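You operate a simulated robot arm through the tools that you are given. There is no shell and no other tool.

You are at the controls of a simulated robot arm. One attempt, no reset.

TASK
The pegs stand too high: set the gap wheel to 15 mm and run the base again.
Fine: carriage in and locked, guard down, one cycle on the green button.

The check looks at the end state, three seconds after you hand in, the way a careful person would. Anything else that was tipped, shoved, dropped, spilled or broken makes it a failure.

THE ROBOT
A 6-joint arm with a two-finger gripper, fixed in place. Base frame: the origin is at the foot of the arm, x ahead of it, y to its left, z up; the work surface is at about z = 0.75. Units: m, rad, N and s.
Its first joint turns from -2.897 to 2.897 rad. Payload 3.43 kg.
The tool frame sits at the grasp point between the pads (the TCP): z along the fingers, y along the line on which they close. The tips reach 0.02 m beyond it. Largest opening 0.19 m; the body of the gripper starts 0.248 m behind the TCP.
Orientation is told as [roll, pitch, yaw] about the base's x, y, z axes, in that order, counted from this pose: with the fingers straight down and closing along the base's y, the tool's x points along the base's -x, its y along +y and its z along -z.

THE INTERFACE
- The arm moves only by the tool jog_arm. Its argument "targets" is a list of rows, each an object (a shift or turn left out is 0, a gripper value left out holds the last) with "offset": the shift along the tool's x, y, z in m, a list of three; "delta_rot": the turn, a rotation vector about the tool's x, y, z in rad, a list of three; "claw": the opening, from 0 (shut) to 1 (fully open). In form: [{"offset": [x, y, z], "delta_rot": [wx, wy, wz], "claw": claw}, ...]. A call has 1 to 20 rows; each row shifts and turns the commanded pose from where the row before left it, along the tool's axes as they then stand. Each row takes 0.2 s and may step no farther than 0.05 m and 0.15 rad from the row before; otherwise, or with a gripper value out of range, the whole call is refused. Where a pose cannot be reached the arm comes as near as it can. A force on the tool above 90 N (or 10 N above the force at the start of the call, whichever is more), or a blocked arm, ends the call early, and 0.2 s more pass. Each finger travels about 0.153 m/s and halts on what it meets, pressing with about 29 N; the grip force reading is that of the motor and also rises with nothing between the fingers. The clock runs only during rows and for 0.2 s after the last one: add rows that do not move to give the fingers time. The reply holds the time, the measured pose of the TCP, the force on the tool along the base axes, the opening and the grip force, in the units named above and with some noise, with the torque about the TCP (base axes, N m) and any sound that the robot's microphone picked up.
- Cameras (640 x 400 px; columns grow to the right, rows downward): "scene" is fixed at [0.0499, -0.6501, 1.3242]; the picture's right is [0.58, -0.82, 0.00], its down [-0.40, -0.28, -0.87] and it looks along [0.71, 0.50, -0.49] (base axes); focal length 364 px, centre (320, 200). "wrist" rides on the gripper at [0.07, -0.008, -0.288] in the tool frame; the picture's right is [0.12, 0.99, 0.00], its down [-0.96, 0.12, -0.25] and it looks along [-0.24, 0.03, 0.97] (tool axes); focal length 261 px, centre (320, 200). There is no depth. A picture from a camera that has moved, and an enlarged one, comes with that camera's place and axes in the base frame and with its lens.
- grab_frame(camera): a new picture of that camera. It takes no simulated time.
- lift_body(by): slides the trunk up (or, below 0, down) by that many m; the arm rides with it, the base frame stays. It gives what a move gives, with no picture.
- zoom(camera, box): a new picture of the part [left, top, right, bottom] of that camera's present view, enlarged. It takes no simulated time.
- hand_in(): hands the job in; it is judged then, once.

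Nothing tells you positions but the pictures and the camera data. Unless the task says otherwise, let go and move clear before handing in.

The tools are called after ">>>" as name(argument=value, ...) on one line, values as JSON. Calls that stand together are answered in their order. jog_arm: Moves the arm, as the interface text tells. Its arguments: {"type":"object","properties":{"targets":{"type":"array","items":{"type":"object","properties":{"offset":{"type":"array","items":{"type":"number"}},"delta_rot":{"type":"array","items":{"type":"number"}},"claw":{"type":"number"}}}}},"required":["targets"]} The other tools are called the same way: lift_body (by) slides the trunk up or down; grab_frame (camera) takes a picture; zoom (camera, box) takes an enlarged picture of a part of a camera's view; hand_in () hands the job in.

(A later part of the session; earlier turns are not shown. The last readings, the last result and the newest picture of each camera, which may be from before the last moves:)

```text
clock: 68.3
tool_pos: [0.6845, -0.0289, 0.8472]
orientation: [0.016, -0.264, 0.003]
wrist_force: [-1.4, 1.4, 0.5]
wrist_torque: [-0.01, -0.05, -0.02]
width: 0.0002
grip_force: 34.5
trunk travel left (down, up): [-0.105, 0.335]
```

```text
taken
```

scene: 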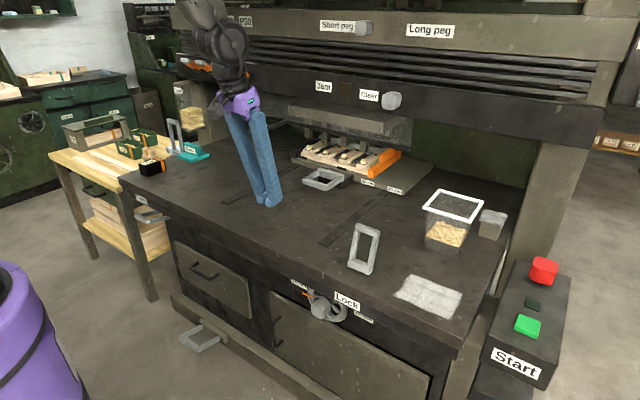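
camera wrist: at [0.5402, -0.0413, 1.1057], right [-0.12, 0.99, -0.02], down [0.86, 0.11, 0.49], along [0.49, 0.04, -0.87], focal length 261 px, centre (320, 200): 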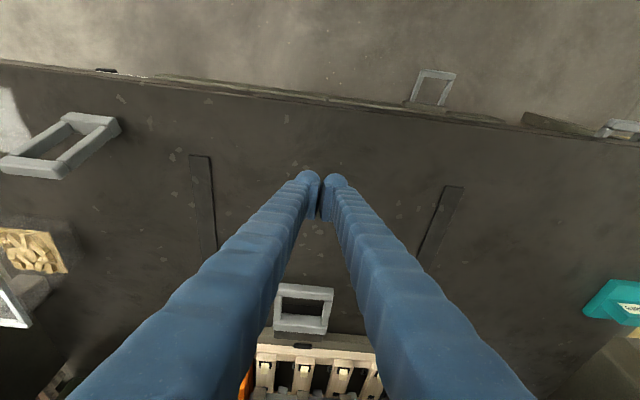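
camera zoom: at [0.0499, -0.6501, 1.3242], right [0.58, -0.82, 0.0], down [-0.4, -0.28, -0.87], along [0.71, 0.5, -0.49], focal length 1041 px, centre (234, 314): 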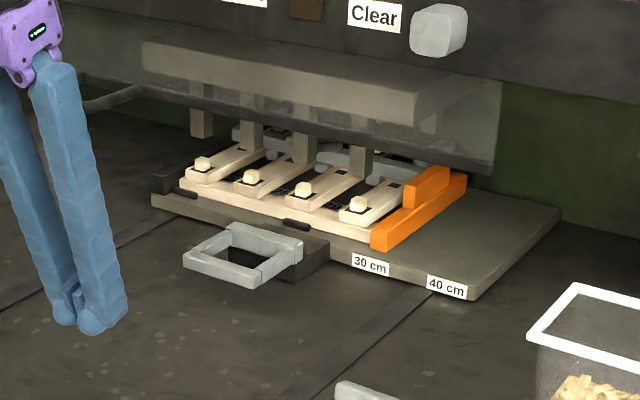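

>>> jog_arm(targets=[{"offset": [0, 0, -0.05]}, {"offset": [0, -0.03, -0.035]}, {"offset": [-0.025, -0.04, 0], "delta_rot": [0, -0.14, 0]}, {"offset": [-0.025, -0.04, 0], "delta_rot": [0, -0.14, 0]}, {"offset": [-0.025, -0.04, 0], "delta_rot": [0, -0.14, 0]}, {"offset": [-0.02, -0.04, 0], "delta_rot": [0, -0.14, 0]}, {"offset": [-0.02, -0.02, 0], "delta_rot": [0, -0.14, 0]}, {"offset": [0, 0, 0], "delta_rot": [0, -0.14, 0]}, {}])

>>> grab_frame(camera="wrist")

>>> grab_frame(camera="scene")

```text
clock: 70.3
tool_pos: [0.7634, -0.2415, 0.9853]
orientation: [0.057, -1.096, -0.043]
wrist_force: [0.7, -1.2, 0.4]
wrist_torque: [0.08, -0.01, 0.16]
width: 0.0002
grip_force: 33.9
trunk travel left (down, up): [-0.105, 0.335]
```

```text
taken
camera wrist: at [0.4739, -0.2529, 1.0538], right [-0.06, 0.99, -0.08], down [0.22, 0.09, 0.97], along [0.97, 0.04, -0.22], focal length 261 px, centre (320, 200)
```

wrist: 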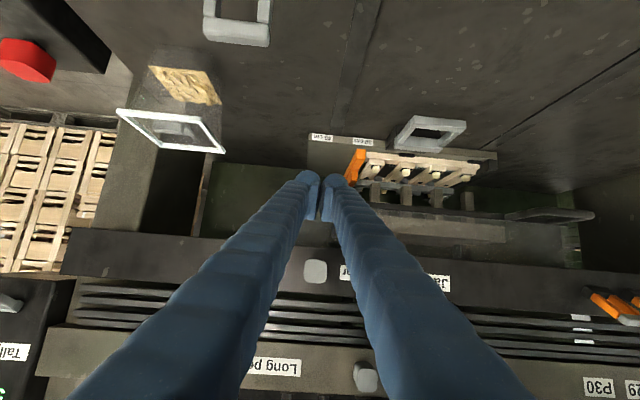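

```text
taken
```

scene: 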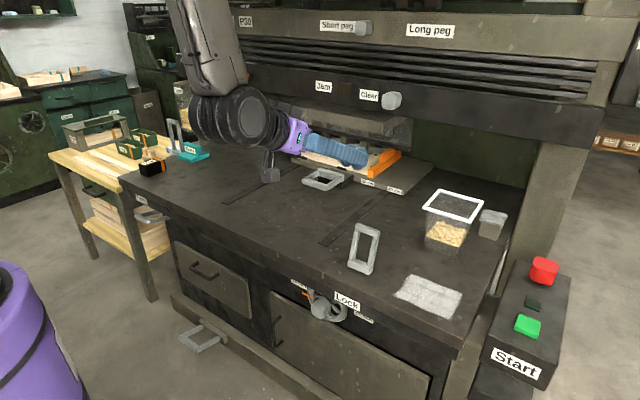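

Good upside-down frontal view of the press. I'll zoom into the opening.

>>> zoom(camera="wrist", box=[330, 100, 620, 280])

>>> zoom(camera="wrist", box=[340, 120, 500, 250])

>>> zoom(camera="wrist", box=[0, 220, 320, 400])

```text
2.21 times, centred on (475, 190) of wrist
camera zoom: at [0.4739, -0.2529, 1.0538], right [-0.06, 0.99, -0.08], down [0.22, 0.09, 0.97], along [0.97, 0.04, -0.22], focal length 575 px, centre (-22, 222)
```

zoom: 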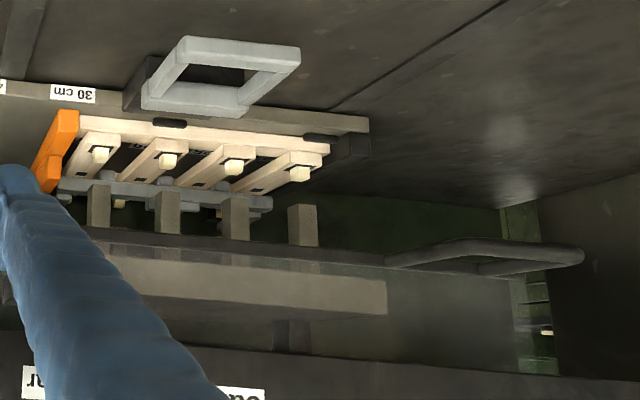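

```text
3.08 times, centred on (420, 185) of wrist
camera zoom: at [0.4739, -0.2529, 1.0538], right [-0.06, 0.99, -0.08], down [0.22, 0.09, 0.97], along [0.97, 0.04, -0.22], focal length 802 px, centre (12, 246)
```

zoom: 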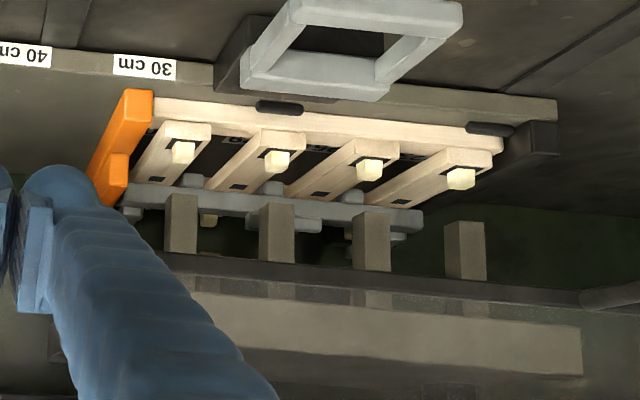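

```text
2.00 times, centred on (160, 310) of wrist
camera zoom: at [0.4739, -0.2529, 1.0538], right [-0.06, 0.99, -0.08], down [0.22, 0.09, 0.97], along [0.97, 0.04, -0.22], focal length 521 px, centre (640, -20)
```

zoom: 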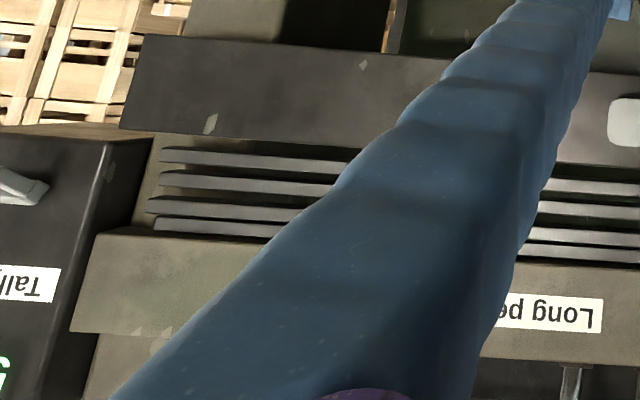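

The posts sit directly above the front peg row (x≈1.13), so the carriage is fully in. The guard's handle bar is at about (0.90, 0.14–0.245, 0.94). Next is the lock: I'll bring the tool vertical over the Lock loop.

>>> jog_arm(targets=[{"delta_rot": [0, 0.14, 0]}, {"delta_rot": [0, 0.14, 0]}, {"delta_rot": [0, 0.14, 0]}, {"delta_rot": [0, 0.14, 0]}, {"delta_rot": [0, 0.14, 0]}, {"delta_rot": [0, 0.14, 0]}, {"delta_rot": [0, 0.14, 0]}, {"delta_rot": [0, 0.11, 0]}, {"offset": [0.03, -0.03, 0], "claw": 0.3}, {"offset": [0.03, -0.03, 0], "claw": 0.6}, {"offset": [0.036, -0.03, 0]}, {}])

>>> grab_frame(camera="wrist")

>>> grab_frame(camera="scene")

```text
clock: 72.9
tool_pos: [0.666, -0.3233, 0.975]
orientation: [0.028, -0.073, 0.013]
wrist_force: [0.2, -0.3, -0.6]
wrist_torque: [0.07, -0.05, 0.01]
width: 0.1139
grip_force: 0.1
out of reach, approached as far as the arm can: row 4
trunk travel left (down, up): [-0.105, 0.335]
```

```text
taken
camera wrist: at [0.5749, -0.341, 1.2568], right [-0.14, 0.99, 0.02], down [0.94, 0.12, 0.32], along [0.31, 0.06, -0.95], focal length 261 px, centre (320, 200)
```

wrist: 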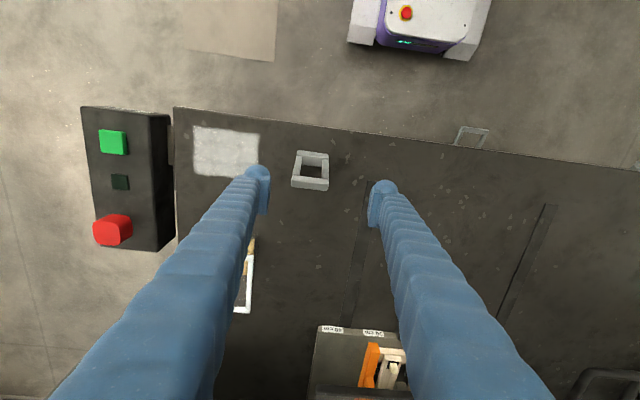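

```text
taken
```

scene: 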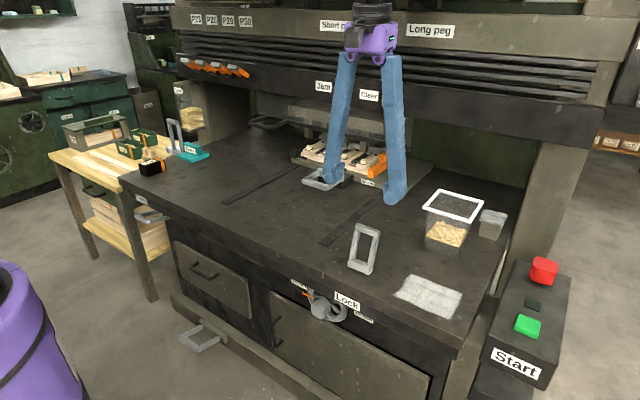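

>>> jog_arm(targets=[{"delta_rot": [0.028, 0.073, 0]}, {"offset": [-0.008, -0.0135, 0]}, {"offset": [0, 0, 0.04]}, {}])

>>> zoom(camera="wrist", box=[220, 100, 420, 240])

>>> zoom(camera="scene", box=[310, 170, 430, 290])

```text
clock: 73.9
tool_pos: [0.6775, -0.3364, 0.935]
orientation: [-0.001, 0.002, 0.015]
wrist_force: [0.9, 0.3, -0.4]
wrist_torque: [0.06, 0.07, 0.03]
width: 0.1142
grip_force: 0.1
trunk travel left (down, up): [-0.105, 0.335]
```

```text
2.86 times, centred on (320, 170) of wrist
camera zoom: at [0.6062, -0.3455, 1.2225], right [-0.13, 0.99, 0.0], down [0.96, 0.13, 0.25], along [0.24, 0.03, -0.97], focal length 745 px, centre (320, 286)
```

zoom: 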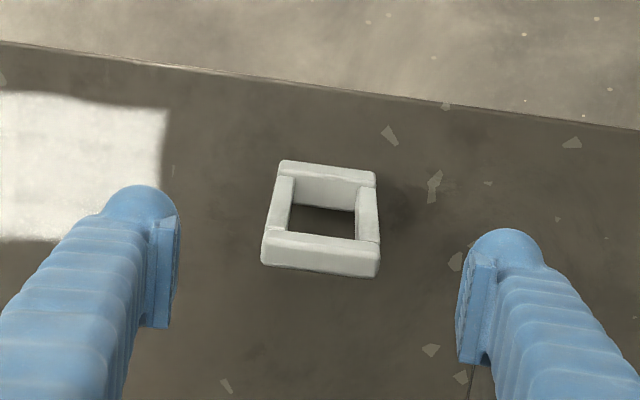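

```text
3.33 times, centred on (370, 230) of scene
camera zoom: at [0.0499, -0.6501, 1.3242], right [0.58, -0.82, 0.0], down [-0.4, -0.28, -0.87], along [0.71, 0.5, -0.49], focal length 1214 px, centre (153, 100)
```

zoom: 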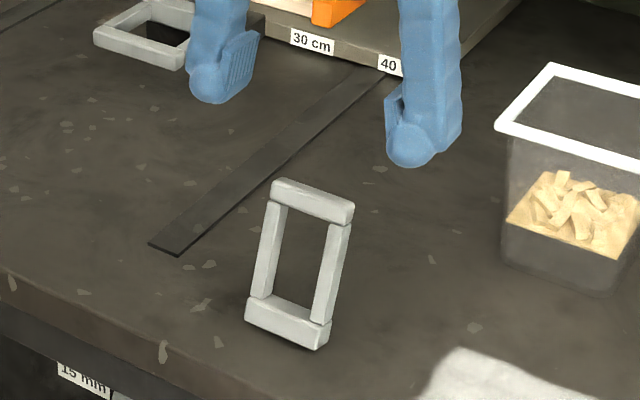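

The loop is centred between the fingers. Descending and gripping the loop by its ends.

>>> jog_arm(targets=[{"offset": [-0.001, 0, 0.04]}, {"offset": [0, 0, 0.035]}, {"claw": 0.45}, {"claw": 0.3}, {"claw": 0.2}, {}])

>>> zoom(camera="wrist", box=[220, 100, 420, 240])

>>> zoom(camera="scene", box=[310, 170, 430, 290])

```text
clock: 75.3
tool_pos: [0.6784, -0.3357, 0.8601]
orientation: [0.0, 0.0, 0.016]
wrist_force: [-0.5, -1.7, 5.9]
wrist_torque: [0.0, 0.0, -0.35]
width: 0.0591
grip_force: 44.9
trunk travel left (down, up): [-0.105, 0.335]
```

```text
2.86 times, centred on (320, 170) of wrist
camera zoom: at [0.6075, -0.344, 1.1473], right [-0.13, 0.99, 0.0], down [0.96, 0.13, 0.25], along [0.24, 0.03, -0.97], focal length 745 px, centre (320, 286)
```

zoom: 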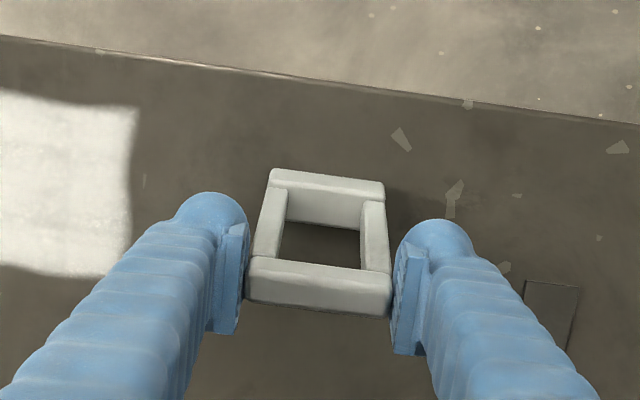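

```text
3.33 times, centred on (370, 230) of scene
camera zoom: at [0.0499, -0.6501, 1.3242], right [0.58, -0.82, 0.0], down [-0.4, -0.28, -0.87], along [0.71, 0.5, -0.49], focal length 1214 px, centre (153, 100)
```

zoom: 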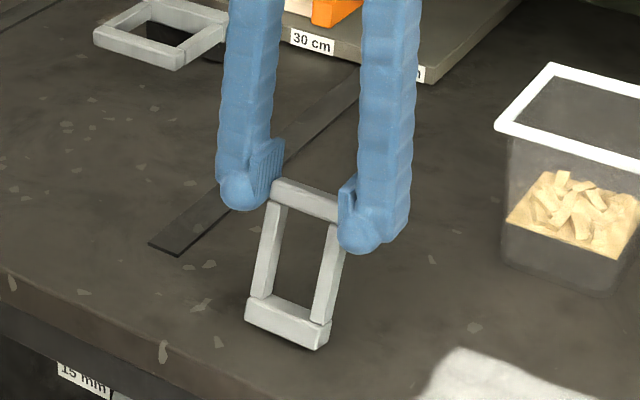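

Gripped at 59 mm. I'll test a small pull toward the front (toward the "Lock" label).

>>> jog_arm(targets=[{"offset": [0.007, 0, -0.0017]}, {"offset": [0.007, 0, -0.0013]}, {}])

>>> zoom(camera="scene", box=[310, 170, 430, 290])

```text
clock: 76.1
tool_pos: [0.666, -0.3355, 0.8625]
orientation: [0.0, -0.001, 0.016]
wrist_force: [17.0, 12.9, -0.1]
wrist_torque: [0.09, -1.26, -0.21]
width: 0.0592
grip_force: 44.7
trunk travel left (down, up): [-0.105, 0.335]
```

```text
3.33 times, centred on (370, 230) of scene
camera zoom: at [0.0499, -0.6501, 1.3242], right [0.58, -0.82, 0.0], down [-0.4, -0.28, -0.87], along [0.71, 0.5, -0.49], focal length 1214 px, centre (153, 100)
```

zoom: 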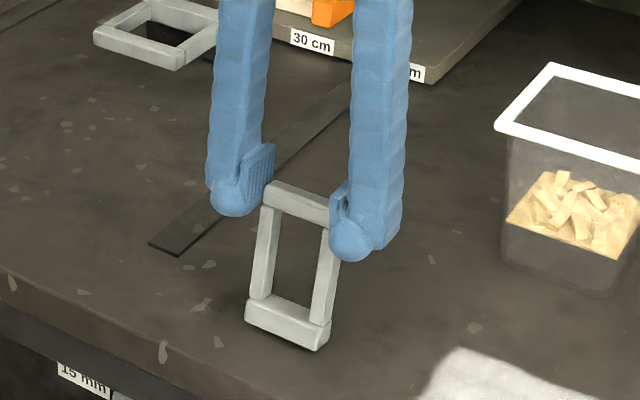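

The lever swings toward the front with modest resistance. I'll continue along its arc.

>>> jog_arm(targets=[{"offset": [0.0144, 0, -0.001]}, {"offset": [0.0193, 0, 0.002]}, {"offset": [0.0185, 0, 0.0057]}, {}])

>>> zoom(camera="scene", box=[310, 170, 430, 290])

```text
clock: 77.1
tool_pos: [0.6087, -0.3352, 0.8543]
orientation: [0.002, 0.006, 0.017]
wrist_force: [2.2, 33.3, 1.0]
wrist_torque: [0.3, -0.16, 0.72]
width: 0.0583
grip_force: 44.7
trunk travel left (down, up): [-0.105, 0.335]
```

```text
3.33 times, centred on (370, 230) of scene
camera zoom: at [0.0499, -0.6501, 1.3242], right [0.58, -0.82, 0.0], down [-0.4, -0.28, -0.87], along [0.71, 0.5, -0.49], focal length 1214 px, centre (153, 100)
```

zoom: 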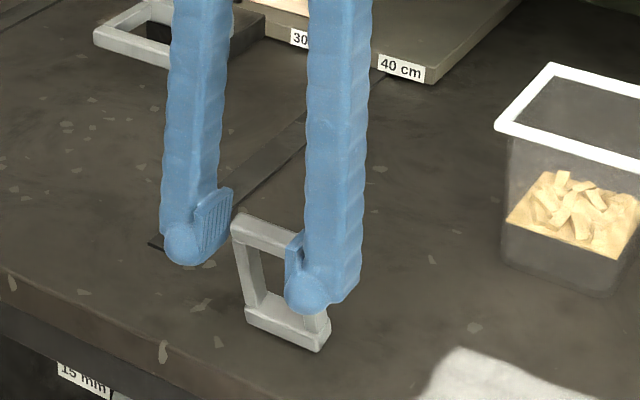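

>>> jog_arm(targets=[{"offset": [0.011, 0.001, 0.008]}, {"offset": [0.0148, 0, 0.0124]}, {"offset": [0.012, 0, 0.0152]}, {}])

>>> zoom(camera="scene", box=[310, 170, 430, 290])

```text
clock: 78.1
tool_pos: [0.5719, -0.3352, 0.8224]
orientation: [-0.003, 0.002, 0.017]
wrist_force: [-12.6, 34.4, 24.4]
wrist_torque: [-0.35, -1.53, 0.88]
width: 0.0581
grip_force: 44.8
trunk travel left (down, up): [-0.105, 0.335]
```

```text
3.33 times, centred on (370, 230) of scene
camera zoom: at [0.0499, -0.6501, 1.3242], right [0.58, -0.82, 0.0], down [-0.4, -0.28, -0.87], along [0.71, 0.5, -0.49], focal length 1214 px, centre (153, 100)
```

zoom: 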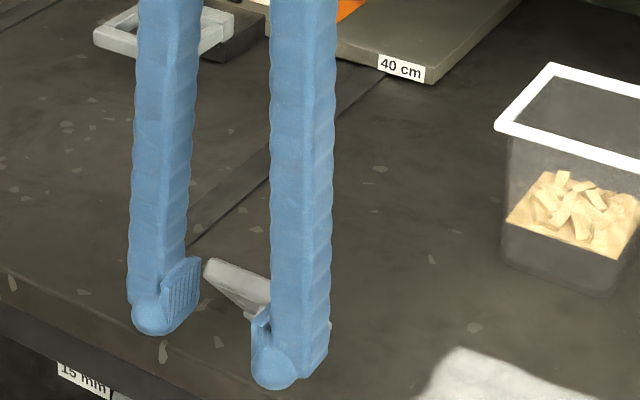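

>>> zoom(camera="wrist", box=[220, 80, 420, 240])

```text
2.50 times, centred on (320, 160) of wrist
camera zoom: at [0.5013, -0.3443, 1.1094], right [-0.14, 0.99, 0.0], down [0.96, 0.13, 0.25], along [0.24, 0.03, -0.97], focal length 652 px, centre (320, 300)
```

zoom: 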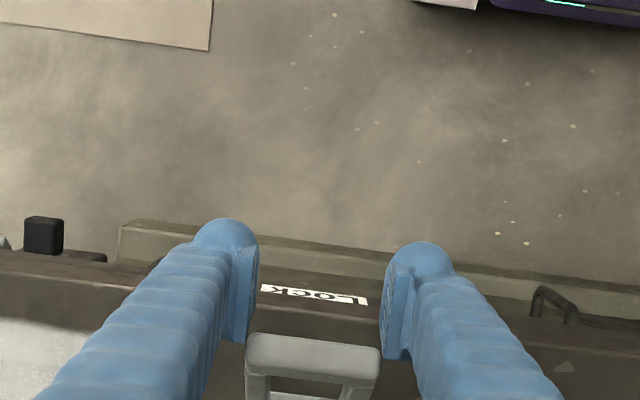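

The bar has slipped relative to the pads, perhaps at an end stop. I'll open, lift clear and look at where the lever rests.

>>> jog_arm(targets=[{"claw": 0.45}, {"claw": 0.6}, {"offset": [0, 0, -0.05]}, {"offset": [0, 0, -0.05]}, {"offset": [0, 0, -0.03]}, {}])

>>> zoom(camera="wrist", box=[220, 100, 420, 260])

>>> zoom(camera="scene", box=[310, 190, 430, 310])

```text
clock: 79.5
tool_pos: [0.5761, -0.3394, 0.9498]
orientation: [-0.001, 0.0, 0.016]
wrist_force: [-0.2, 0.2, 0.4]
wrist_torque: [0.01, -0.04, -0.03]
width: 0.1142
grip_force: 0.1
trunk travel left (down, up): [-0.105, 0.335]
```

```text
2.50 times, centred on (320, 180) of wrist
camera zoom: at [0.5045, -0.3479, 1.2378], right [-0.13, 0.99, 0.0], down [0.96, 0.13, 0.25], along [0.24, 0.03, -0.97], focal length 652 px, centre (320, 250)
```

zoom: 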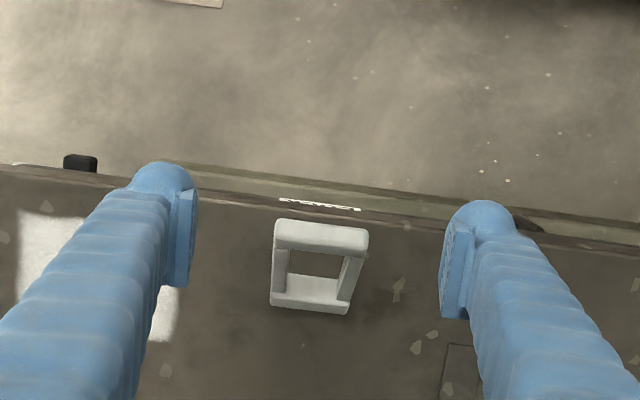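

```text
3.33 times, centred on (370, 250) of scene
camera zoom: at [0.0499, -0.6501, 1.3242], right [0.58, -0.82, 0.0], down [-0.4, -0.28, -0.87], along [0.71, 0.5, -0.49], focal length 1214 px, centre (153, 33)
```

zoom: 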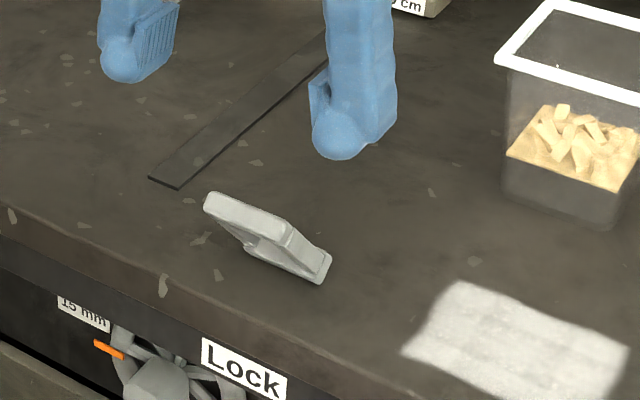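

The lever now leans forward by about 0.64 rad (from +0.27 on the other side). I'll press gently on its top bar with closed fingers to find out whether it's at its end stop.

>>> jog_arm(targets=[{"claw": 0.3, "offset": [-0.014, 0.002, 0]}, {"claw": 0.0}, {}, {}, {"offset": [0, 0, 0.04]}, {"offset": [0, 0, 0.02]}, {}])

>>> jog_arm(targets=[{"offset": [0, 0, 0.005]}, {"offset": [0, 0, 0.004]}, {"offset": [0, 0, 0.003]}, {}])

>>> zoom(camera="scene", box=[310, 190, 430, 310])

```text
clock: 81.1
tool_pos: [0.5873, -0.3362, 0.8884]
orientation: [0.0, 0.0, 0.016]
wrist_force: [-0.1, -0.1, -0.1]
wrist_torque: [0.06, 0.01, -0.01]
width: 0.0001
grip_force: 29.1
trunk travel left (down, up): [-0.105, 0.335]
```

```text
clock: 82.1
tool_pos: [0.5883, -0.3363, 0.8764]
orientation: [0.001, 0.0, 0.017]
wrist_force: [-0.3, 0.8, -0.1]
wrist_torque: [0.01, 0.01, 0.01]
width: 0.0001
grip_force: 28.5
trunk travel left (down, up): [-0.105, 0.335]
```

```text
3.33 times, centred on (370, 250) of scene
camera zoom: at [0.0499, -0.6501, 1.3242], right [0.58, -0.82, 0.0], down [-0.4, -0.28, -0.87], along [0.71, 0.5, -0.49], focal length 1214 px, centre (153, 33)
```

zoom: 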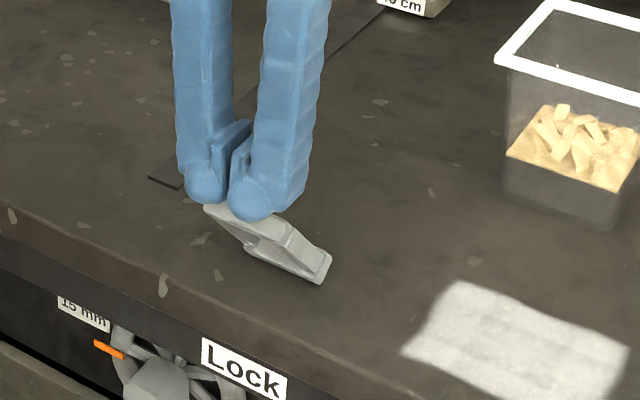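

>>> jog_arm(targets=[{"offset": [0, 0, 0.004]}, {"offset": [0, 0, 0.004]}, {"offset": [0, 0, 0.004]}, {}])

>>> jog_arm(targets=[{"offset": [0, 0, 0.004]}, {"offset": [0, 0, 0.004]}, {}])

>>> zoom(camera="scene", box=[310, 190, 430, 310])

```text
clock: 83.1
tool_pos: [0.5884, -0.3362, 0.8657]
orientation: [0.0, 0.002, 0.015]
wrist_force: [-0.1, 0.7, 0.4]
wrist_torque: [-0.02, 0.0, -0.01]
width: 0.0001
grip_force: 29.4
trunk travel left (down, up): [-0.105, 0.335]
```

```text
clock: 83.9
tool_pos: [0.5862, -0.3359, 0.8589]
orientation: [-0.002, -0.002, 0.016]
wrist_force: [-5.6, -0.3, 22.1]
wrist_torque: [0.02, -0.04, 0.06]
width: 0.0061
grip_force: 34.5
trunk travel left (down, up): [-0.105, 0.335]
```

```text
3.33 times, centred on (370, 250) of scene
camera zoom: at [0.0499, -0.6501, 1.3242], right [0.58, -0.82, 0.0], down [-0.4, -0.28, -0.87], along [0.71, 0.5, -0.49], focal length 1214 px, centre (153, 33)
```

zoom: 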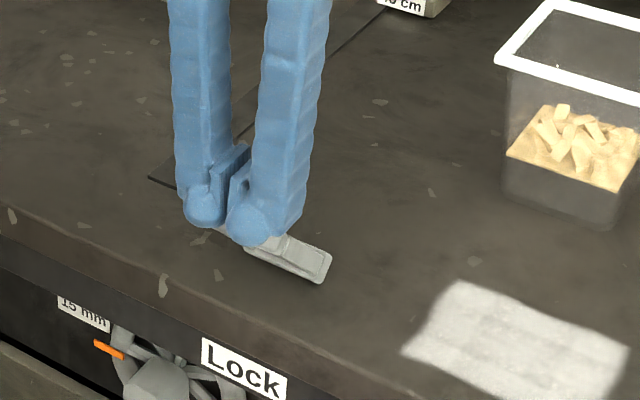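

>>> jog_arm(targets=[{"offset": [0, 0, 0.004]}, {"offset": [0, 0, 0.004]}, {}])

>>> zoom(camera="scene", box=[310, 190, 430, 310])

>>> zoom(camera="wrist", box=[220, 100, 420, 260])

```text
clock: 84.5
tool_pos: [0.5879, -0.3367, 0.8598]
orientation: [-0.007, -0.008, 0.016]
wrist_force: [-11.9, 5.9, 44.3]
wrist_torque: [0.21, -0.13, 0.16]
width: 0.006
grip_force: 34.5
trunk travel left (down, up): [-0.105, 0.335]
stopped in row 3: the force on the tool passed its limit at 94 N (the readings are from after the stop); the commanded pose is now the measured one
```

```text
3.33 times, centred on (370, 250) of scene
camera zoom: at [0.0499, -0.6501, 1.3242], right [0.58, -0.82, 0.0], down [-0.4, -0.28, -0.87], along [0.71, 0.5, -0.49], focal length 1214 px, centre (153, 33)
```

zoom: 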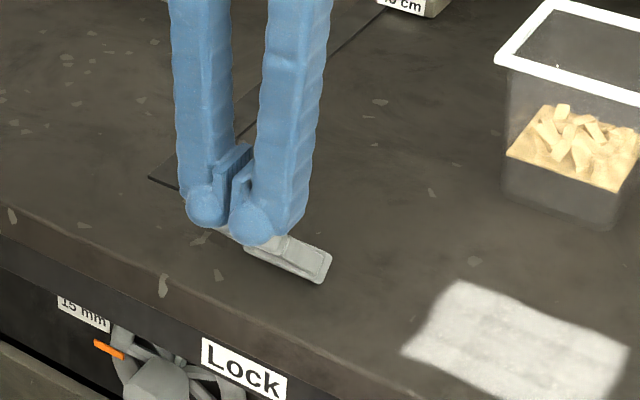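

```text
2.50 times, centred on (320, 180) of wrist
camera zoom: at [0.5144, -0.3444, 1.1462], right [-0.13, 0.99, -0.01], down [0.96, 0.13, 0.26], along [0.25, 0.03, -0.97], focal length 652 px, centre (320, 250)
```

zoom: 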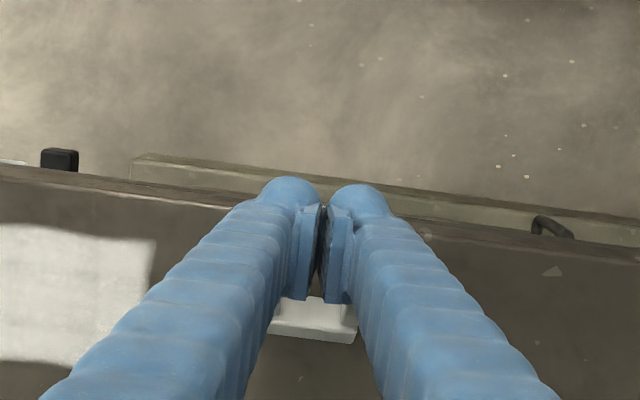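

The lever resists firmly, so it is at its end stop (locked side). I'll lift off and look at it, then test that the carriage is really held.

>>> jog_arm(targets=[{"offset": [0, 0, -0.02]}, {"offset": [0, 0, -0.045]}, {"offset": [0, 0, -0.045]}, {"offset": [0.03, 0, -0.01], "claw": 0.3}, {}])

>>> zoom(camera="scene", box=[310, 190, 430, 310])

>>> grab_frame(camera="wrist")

```text
clock: 85.7
tool_pos: [0.5585, -0.3368, 0.975]
orientation: [-0.003, -0.006, 0.016]
wrist_force: [-0.4, -0.9, 1.1]
wrist_torque: [0.04, -0.02, -0.02]
width: 0.0571
grip_force: 0.1
trunk travel left (down, up): [-0.105, 0.335]
```

```text
3.33 times, centred on (370, 250) of scene
camera zoom: at [0.0499, -0.6501, 1.3242], right [0.58, -0.82, 0.0], down [-0.4, -0.28, -0.87], along [0.71, 0.5, -0.49], focal length 1214 px, centre (153, 33)
```

zoom: 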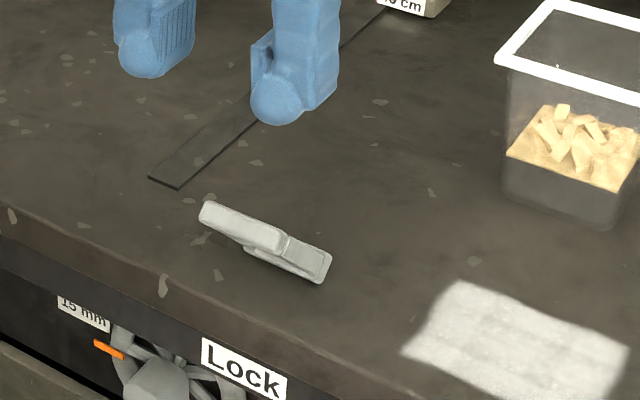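

```text
taken
camera wrist: at [0.4861, -0.3453, 1.2618], right [-0.13, 0.99, 0.0], down [0.96, 0.13, 0.25], along [0.25, 0.03, -0.97], focal length 261 px, centre (320, 200)
```

wrist: 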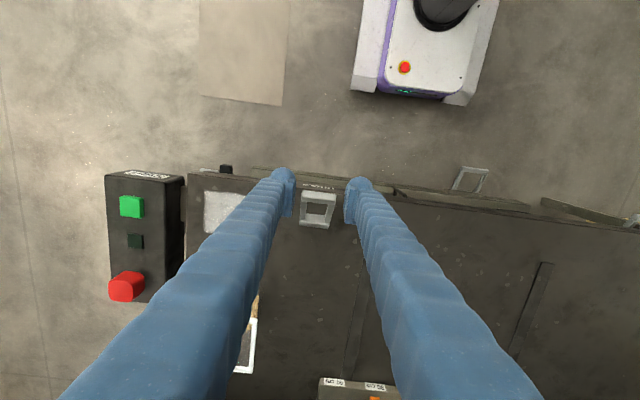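

The lever sits at its stop by the Lock label. Now I'll grip the carriage handle by its sides and tug lightly to verify that the lock holds.

>>> jog_arm(targets=[{"offset": [0, 0.045, 0], "claw": 0.75}, {"offset": [0, 0.045, 0]}, {"offset": [0, 0.045, 0]}, {"offset": [0, 0.045, 0]}, {"offset": [0, 0.045, 0]}, {"offset": [-0.015, 0.045, 0]}, {"offset": [-0.03, 0.035, 0]}, {"offset": [-0.045, 0, 0]}, {"offset": [-0.045, 0, 0]}, {"offset": [-0.045, 0, 0]}, {"offset": [-0.045, 0, 0]}, {"offset": [-0.045, 0, 0]}, {"delta_rot": [0, -0.15, 0]}, {"delta_rot": [0, -0.15, 0]}, {}])

>>> grab_frame(camera="wrist")

>>> grab_frame(camera="scene")

```text
clock: 88.9
tool_pos: [0.8255, -0.0287, 0.9737]
orientation: [-0.002, -0.305, 0.016]
wrist_force: [-0.7, 0.6, 1.1]
wrist_torque: [0.0, 0.03, 0.0]
width: 0.1428
grip_force: 0.0
trunk travel left (down, up): [-0.105, 0.335]
```

```text
taken
camera wrist: at [0.6719, -0.0375, 1.227], right [-0.13, 0.99, -0.04], down [0.84, 0.13, 0.52], along [0.53, 0.03, -0.85], focal length 261 px, centre (320, 200)
```

wrist: 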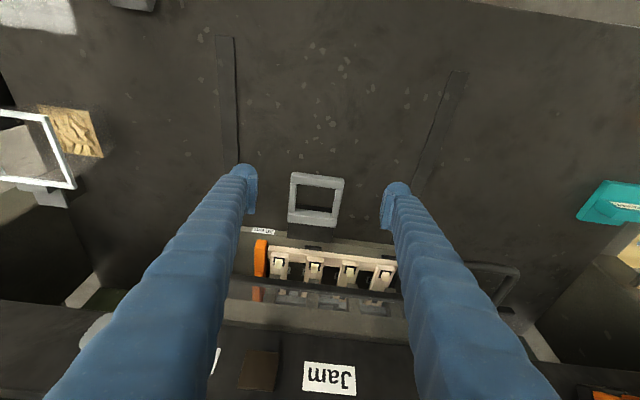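

```text
taken
```

scene: 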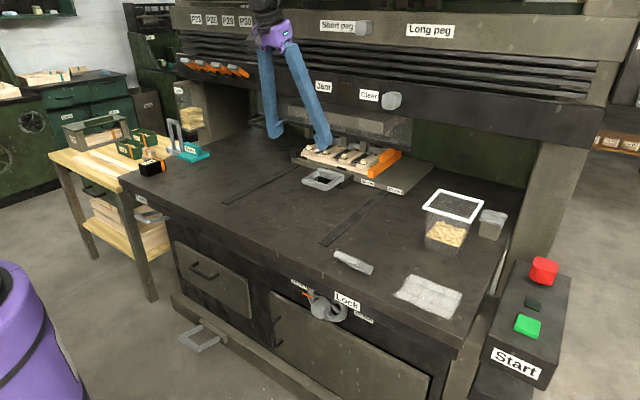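

>>> jog_arm(targets=[{"offset": [-0.009, 0, 0.0414]}, {"offset": [-0.009, 0, 0.0414]}, {"offset": [-0.009, 0, 0.0414]}, {"offset": [-0.009, 0, 0.0414]}, {"offset": [-0.009, 0, 0.038]}, {"claw": 0.6}, {"claw": 0.5}, {"claw": 0.4}, {}])

>>> zoom(camera="scene", box=[240, 90, 460, 230])

```text
clock: 90.9
tool_pos: [0.9276, -0.0295, 0.7956]
orientation: [-0.004, -0.305, 0.014]
wrist_force: [-3.1, -27.4, 12.0]
wrist_torque: [-0.57, 0.51, 0.42]
width: 0.1015
grip_force: 44.9
trunk travel left (down, up): [-0.105, 0.335]
```

```text
2.86 times, centred on (350, 160) of scene
camera zoom: at [0.0499, -0.6501, 1.3242], right [0.58, -0.82, 0.0], down [-0.4, -0.28, -0.87], along [0.71, 0.5, -0.49], focal length 1041 px, centre (234, 314)
```

zoom: 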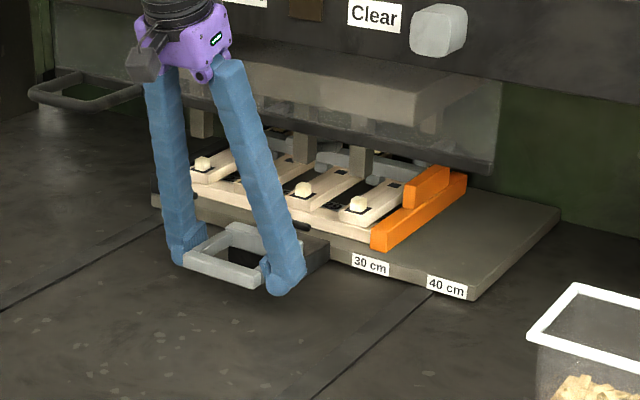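

>>> jog_arm(targets=[{"offset": [0.0038, 0, -0.0012]}, {"offset": [0.0038, 0, -0.0012]}, {}])

>>> zoom(camera="scene", box=[240, 90, 460, 230])

```text
clock: 91.7
tool_pos: [0.9233, -0.0303, 0.7955]
orientation: [-0.002, -0.311, 0.015]
wrist_force: [37.6, -25.7, 13.1]
wrist_torque: [0.12, 0.69, 0.93]
width: 0.1012
grip_force: 44.4
trunk travel left (down, up): [-0.105, 0.335]
```

```text
2.86 times, centred on (350, 160) of scene
camera zoom: at [0.0499, -0.6501, 1.3242], right [0.58, -0.82, 0.0], down [-0.4, -0.28, -0.87], along [0.71, 0.5, -0.49], focal length 1041 px, centre (234, 314)
```

zoom: 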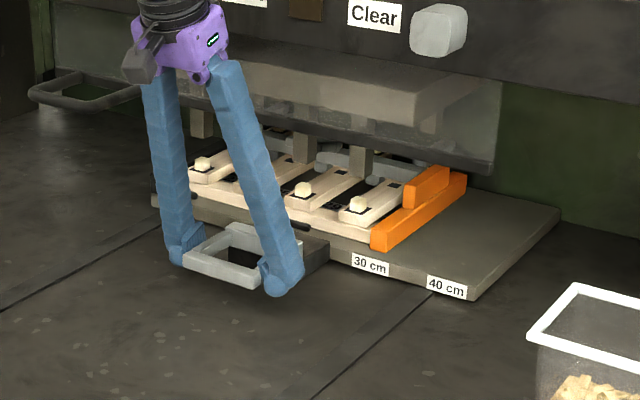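

The tug met 38 N without the carriage moving, so it is locked. I'll release, retreat, and go to the guard handle.

>>> jog_arm(targets=[{"offset": [-0.0038, 0, 0.0012]}, {"claw": 0.6}, {"claw": 0.75}, {"offset": [0.015, 0, -0.04]}, {"offset": [0.015, 0, -0.045]}, {"offset": [0.015, 0, -0.045]}, {"offset": [0.01, 0, -0.03], "claw": 0.4}, {"claw": 0.0}, {}])

>>> lift_body(by=0.15)

>>> grab_frame(camera="scene")

>>> grab_frame(camera="wrist")

```text
clock: 93.7
tool_pos: [0.823, -0.0291, 0.9298]
orientation: [-0.004, -0.303, 0.017]
wrist_force: [0.5, -0.4, 0.9]
wrist_torque: [-0.03, 0.01, 0.01]
width: 0.0
grip_force: 28.7
trunk travel left (down, up): [-0.105, 0.335]
```

```text
clock: 95.5
tool_pos: [0.8238, -0.0293, 1.0778]
orientation: [-0.004, -0.304, 0.017]
wrist_force: [0.0, 0.0, 0.0]
wrist_torque: [0.02, 0.01, 0.0]
width: 0.0
grip_force: 29.2
trunk travel left (down, up): [-0.255, 0.185]
```

```text
taken
```

scene: 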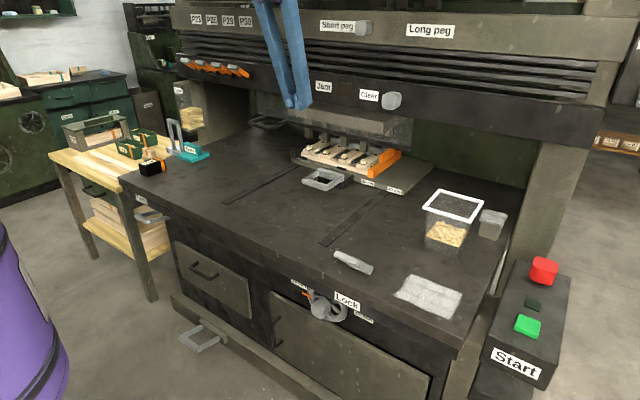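

```text
taken
camera wrist: at [0.6701, -0.0386, 1.3312], right [-0.13, 0.99, -0.04], down [0.84, 0.13, 0.52], along [0.52, 0.03, -0.85], focal length 261 px, centre (320, 200)
```

wrist: 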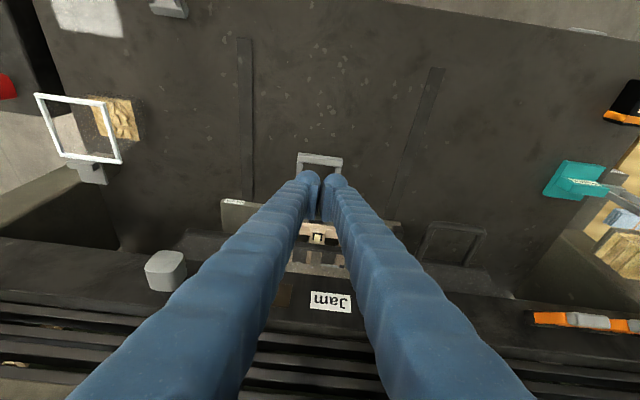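

>>> zoom(camera="wrist", box=[370, 190, 540, 310])

>>> jog_arm(targets=[{"offset": [0, 0.045, 0]}, {"offset": [0, 0.045, 0]}, {"offset": [0, 0.045, 0]}, {"offset": [0, 0.045, 0]}, {"offset": [0, 0.04, 0]}, {}])

>>> grab_frame(camera="wrist")

>>> grab_frame(camera="scene")

```text
3.33 times, centred on (455, 250) of wrist
camera zoom: at [0.6701, -0.0386, 1.3312], right [-0.13, 0.99, -0.04], down [0.84, 0.13, 0.52], along [0.52, 0.03, -0.85], focal length 869 px, centre (-130, 33)
```

zoom: 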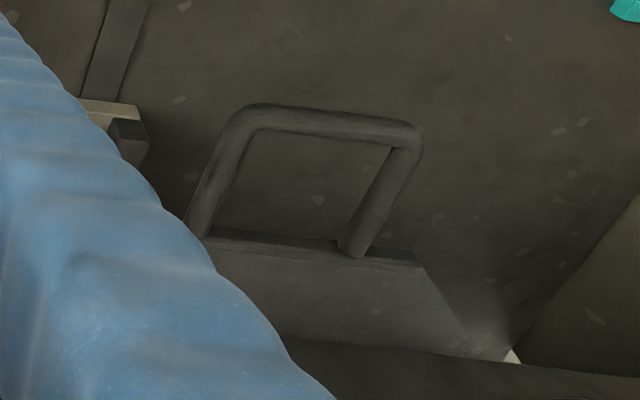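

```text
clock: 96.9
tool_pos: [0.8203, 0.1923, 1.0792]
orientation: [-0.003, -0.304, 0.016]
wrist_force: [-0.7, 0.3, -0.4]
wrist_torque: [-0.06, -0.02, 0.0]
width: 0.0
grip_force: 28.7
trunk travel left (down, up): [-0.255, 0.185]
```

```text
taken
camera wrist: at [0.6658, 0.1835, 1.3312], right [-0.13, 0.99, -0.04], down [0.84, 0.13, 0.52], along [0.52, 0.03, -0.85], focal length 261 px, centre (320, 200)
```

wrist: 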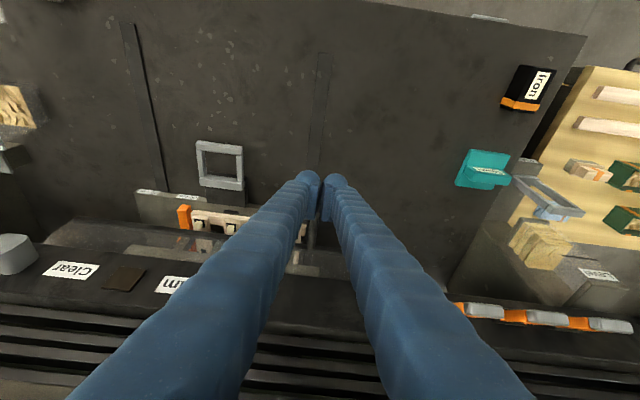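

```text
taken
```

scene: 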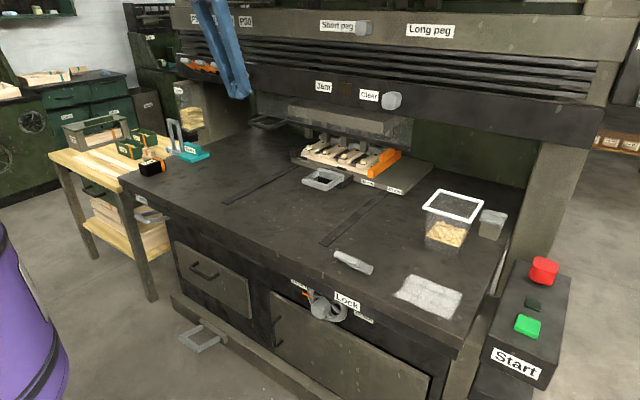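

The guard handle's front bar is at about (0.93, 0.225, 0.93). I'll position the closed fingers just above it.

>>> jog_arm(targets=[{"offset": [-0.018, 0.0083, 0.0303]}, {"offset": [-0.018, 0.0083, 0.0303]}, {"offset": [-0.018, 0.0083, 0.0303]}, {"offset": [-0.018, 0.0083, 0.0303]}, {}])

>>> zoom(camera="scene", box=[210, 60, 330, 160])

>>> zoom(camera="wrist", box=[240, 120, 420, 260])

```text
clock: 98.1
tool_pos: [0.9236, 0.2273, 0.9851]
orientation: [-0.004, -0.304, 0.017]
wrist_force: [0.1, 1.4, 0.1]
wrist_torque: [-0.06, 0.01, -0.01]
width: 0.0
grip_force: 29.2
trunk travel left (down, up): [-0.255, 0.185]
```

```text
4.00 times, centred on (270, 110) of scene
camera zoom: at [0.0499, -0.6501, 1.3242], right [0.58, -0.82, 0.0], down [-0.4, -0.28, -0.87], along [0.71, 0.5, -0.49], focal length 1457 px, centre (520, 560)
```

zoom: 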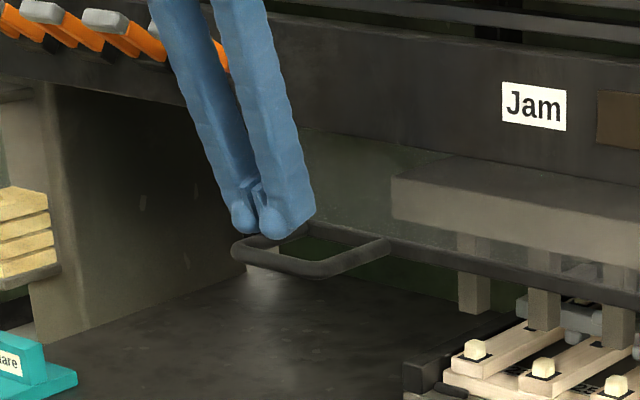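

```text
2.86 times, centred on (330, 190) of wrist
camera zoom: at [0.7695, 0.2176, 1.2373], right [-0.13, 0.99, -0.04], down [0.84, 0.13, 0.52], along [0.52, 0.03, -0.85], focal length 745 px, centre (291, 229)
```

zoom: 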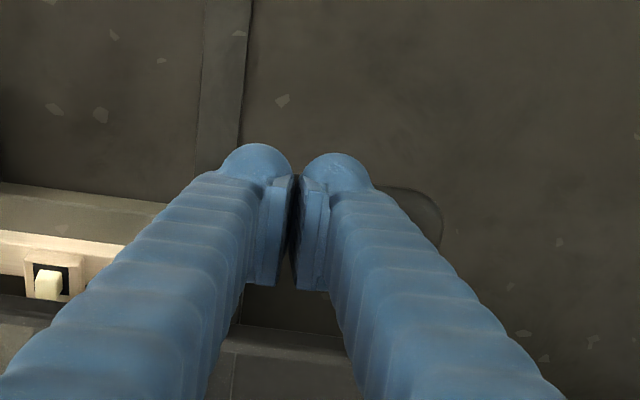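

The fingertips are right above the handle bar. Pressing down gently.

>>> jog_arm(targets=[{"offset": [0.003, 0, 0.00954]}, {"offset": [0.003, 0, 0.00954]}, {"offset": [0.003, 0, 0.00954]}, {"offset": [0.003, 0, 0.00954]}, {}])

>>> zoom(camera="scene", box=[210, 60, 420, 200])

```text
clock: 99.3
tool_pos: [0.9246, 0.2258, 0.9438]
orientation: [-0.003, -0.306, 0.016]
wrist_force: [-0.3, 0.2, -0.4]
wrist_torque: [0.03, 0.0, 0.04]
width: 0.0
grip_force: 34.5
trunk travel left (down, up): [-0.255, 0.185]
```

```text
2.86 times, centred on (315, 130) of scene
camera zoom: at [0.0499, -0.6501, 1.3242], right [0.58, -0.82, 0.0], down [-0.4, -0.28, -0.87], along [0.71, 0.5, -0.49], focal length 1041 px, centre (334, 400)
```

zoom: 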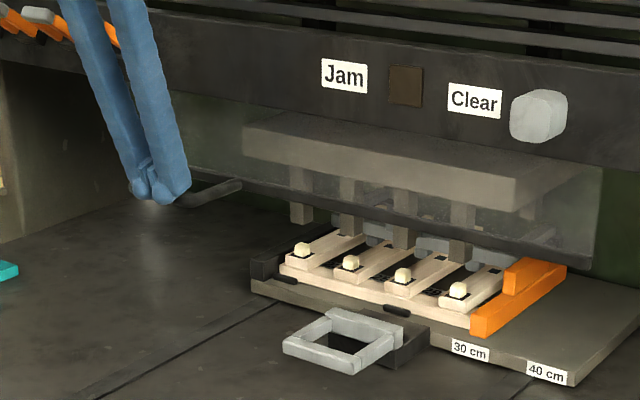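

The guard moves down with it. Continuing.

>>> jog_arm(targets=[{"offset": [0.003, 0, 0.00954]}, {"offset": [0.003, 0, 0.00954]}, {"offset": [0.003, 0, 0.00954]}, {"offset": [0.003, 0, 0.00954]}, {"offset": [0.003, 0, 0.00954]}, {}])

>>> zoom(camera="scene", box=[210, 60, 420, 200])

```text
clock: 100.7
tool_pos: [0.9266, 0.2245, 0.8946]
orientation: [-0.003, -0.306, 0.015]
wrist_force: [-0.6, 0.9, -0.7]
wrist_torque: [0.02, -0.01, 0.02]
width: 0.0
grip_force: 34.4
trunk travel left (down, up): [-0.255, 0.185]
```

```text
2.86 times, centred on (315, 130) of scene
camera zoom: at [0.0499, -0.6501, 1.3242], right [0.58, -0.82, 0.0], down [-0.4, -0.28, -0.87], along [0.71, 0.5, -0.49], focal length 1041 px, centre (334, 400)
```

zoom: 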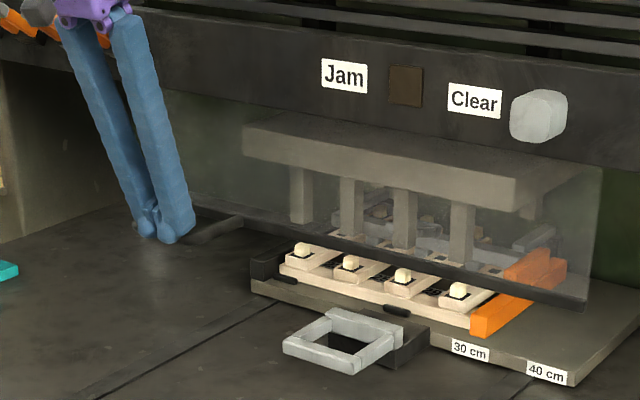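

>>> jog_arm(targets=[{"offset": [0.003, 0, 0.00954]}, {"offset": [0.003, 0, 0.00954]}, {"offset": [0.003, 0, 0.00954]}, {"offset": [0.003, 0, 0.00954]}, {}])

>>> zoom(camera="scene", box=[210, 60, 420, 200])

```text
clock: 101.9
tool_pos: [0.9245, 0.2243, 0.8543]
orientation: [-0.003, -0.302, 0.018]
wrist_force: [-0.7, -0.9, 0.4]
wrist_torque: [0.02, -0.03, 0.0]
width: 0.0001
grip_force: 35.0
trunk travel left (down, up): [-0.255, 0.185]
```

```text
2.86 times, centred on (315, 130) of scene
camera zoom: at [0.0499, -0.6501, 1.3242], right [0.58, -0.82, 0.0], down [-0.4, -0.28, -0.87], along [0.71, 0.5, -0.49], focal length 1041 px, centre (334, 400)
```

zoom: 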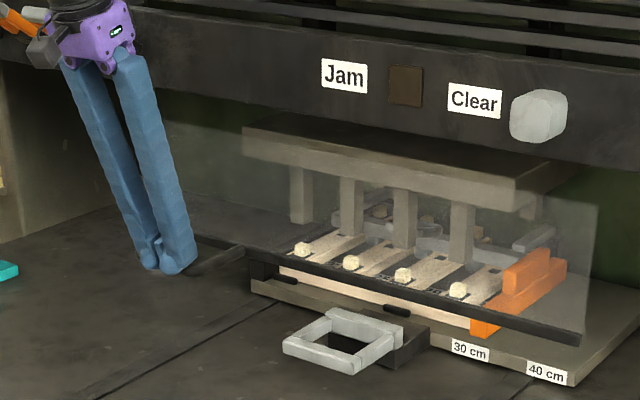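

>>> jog_arm(targets=[{"offset": [0.0024, 0, 0.0076]}, {"offset": [0.0024, 0, 0.0076]}, {"offset": [0.0024, 0, 0.0076]}, {"offset": [0.0024, 0, 0.0076]}, {}])

>>> zoom(camera="scene", box=[210, 60, 420, 200])

```text
clock: 103.1
tool_pos: [0.9252, 0.2243, 0.822]
orientation: [-0.003, -0.303, 0.015]
wrist_force: [-0.1, -0.1, -0.9]
wrist_torque: [-0.02, 0.01, 0.01]
width: 0.0
grip_force: 34.3
trunk travel left (down, up): [-0.255, 0.185]
```

```text
2.86 times, centred on (315, 130) of scene
camera zoom: at [0.0499, -0.6501, 1.3242], right [0.58, -0.82, 0.0], down [-0.4, -0.28, -0.87], along [0.71, 0.5, -0.49], focal length 1041 px, centre (334, 400)
```

zoom: 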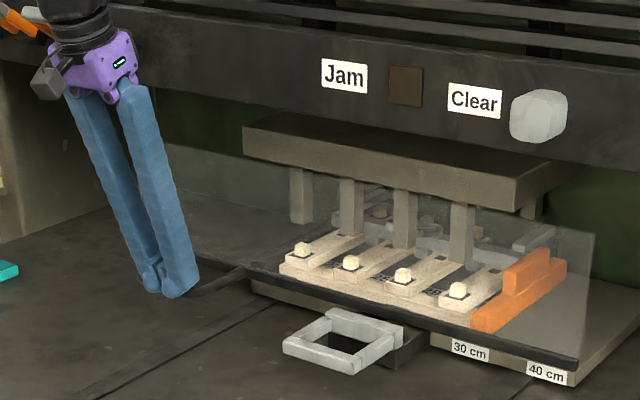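

>>> jog_arm(targets=[{"offset": [0.0015, 0, 0.0048]}, {"offset": [0.0015, 0, 0.0048]}, {"offset": [0.0015, 0, 0.0048]}, {}])

>>> zoom(camera="scene", box=[210, 60, 420, 200])

```text
clock: 104.1
tool_pos: [0.9265, 0.2246, 0.813]
orientation: [-0.002, -0.312, 0.017]
wrist_force: [-3.0, -2.8, 41.6]
wrist_torque: [-0.11, -0.5, 0.28]
width: 0.0063
grip_force: 33.8
trunk travel left (down, up): [-0.255, 0.185]
```

```text
2.86 times, centred on (315, 130) of scene
camera zoom: at [0.0499, -0.6501, 1.3242], right [0.58, -0.82, 0.0], down [-0.4, -0.28, -0.87], along [0.71, 0.5, -0.49], focal length 1041 px, centre (334, 400)
```

zoom: 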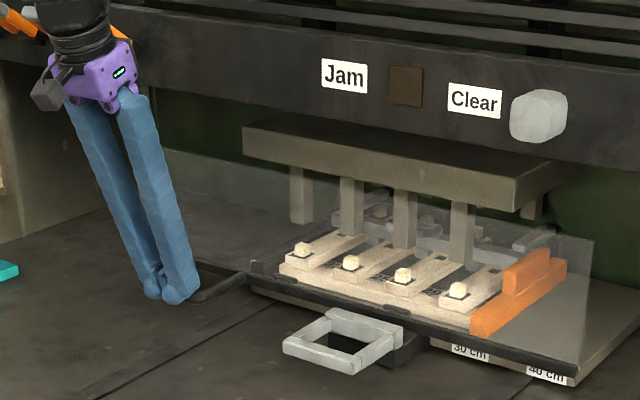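

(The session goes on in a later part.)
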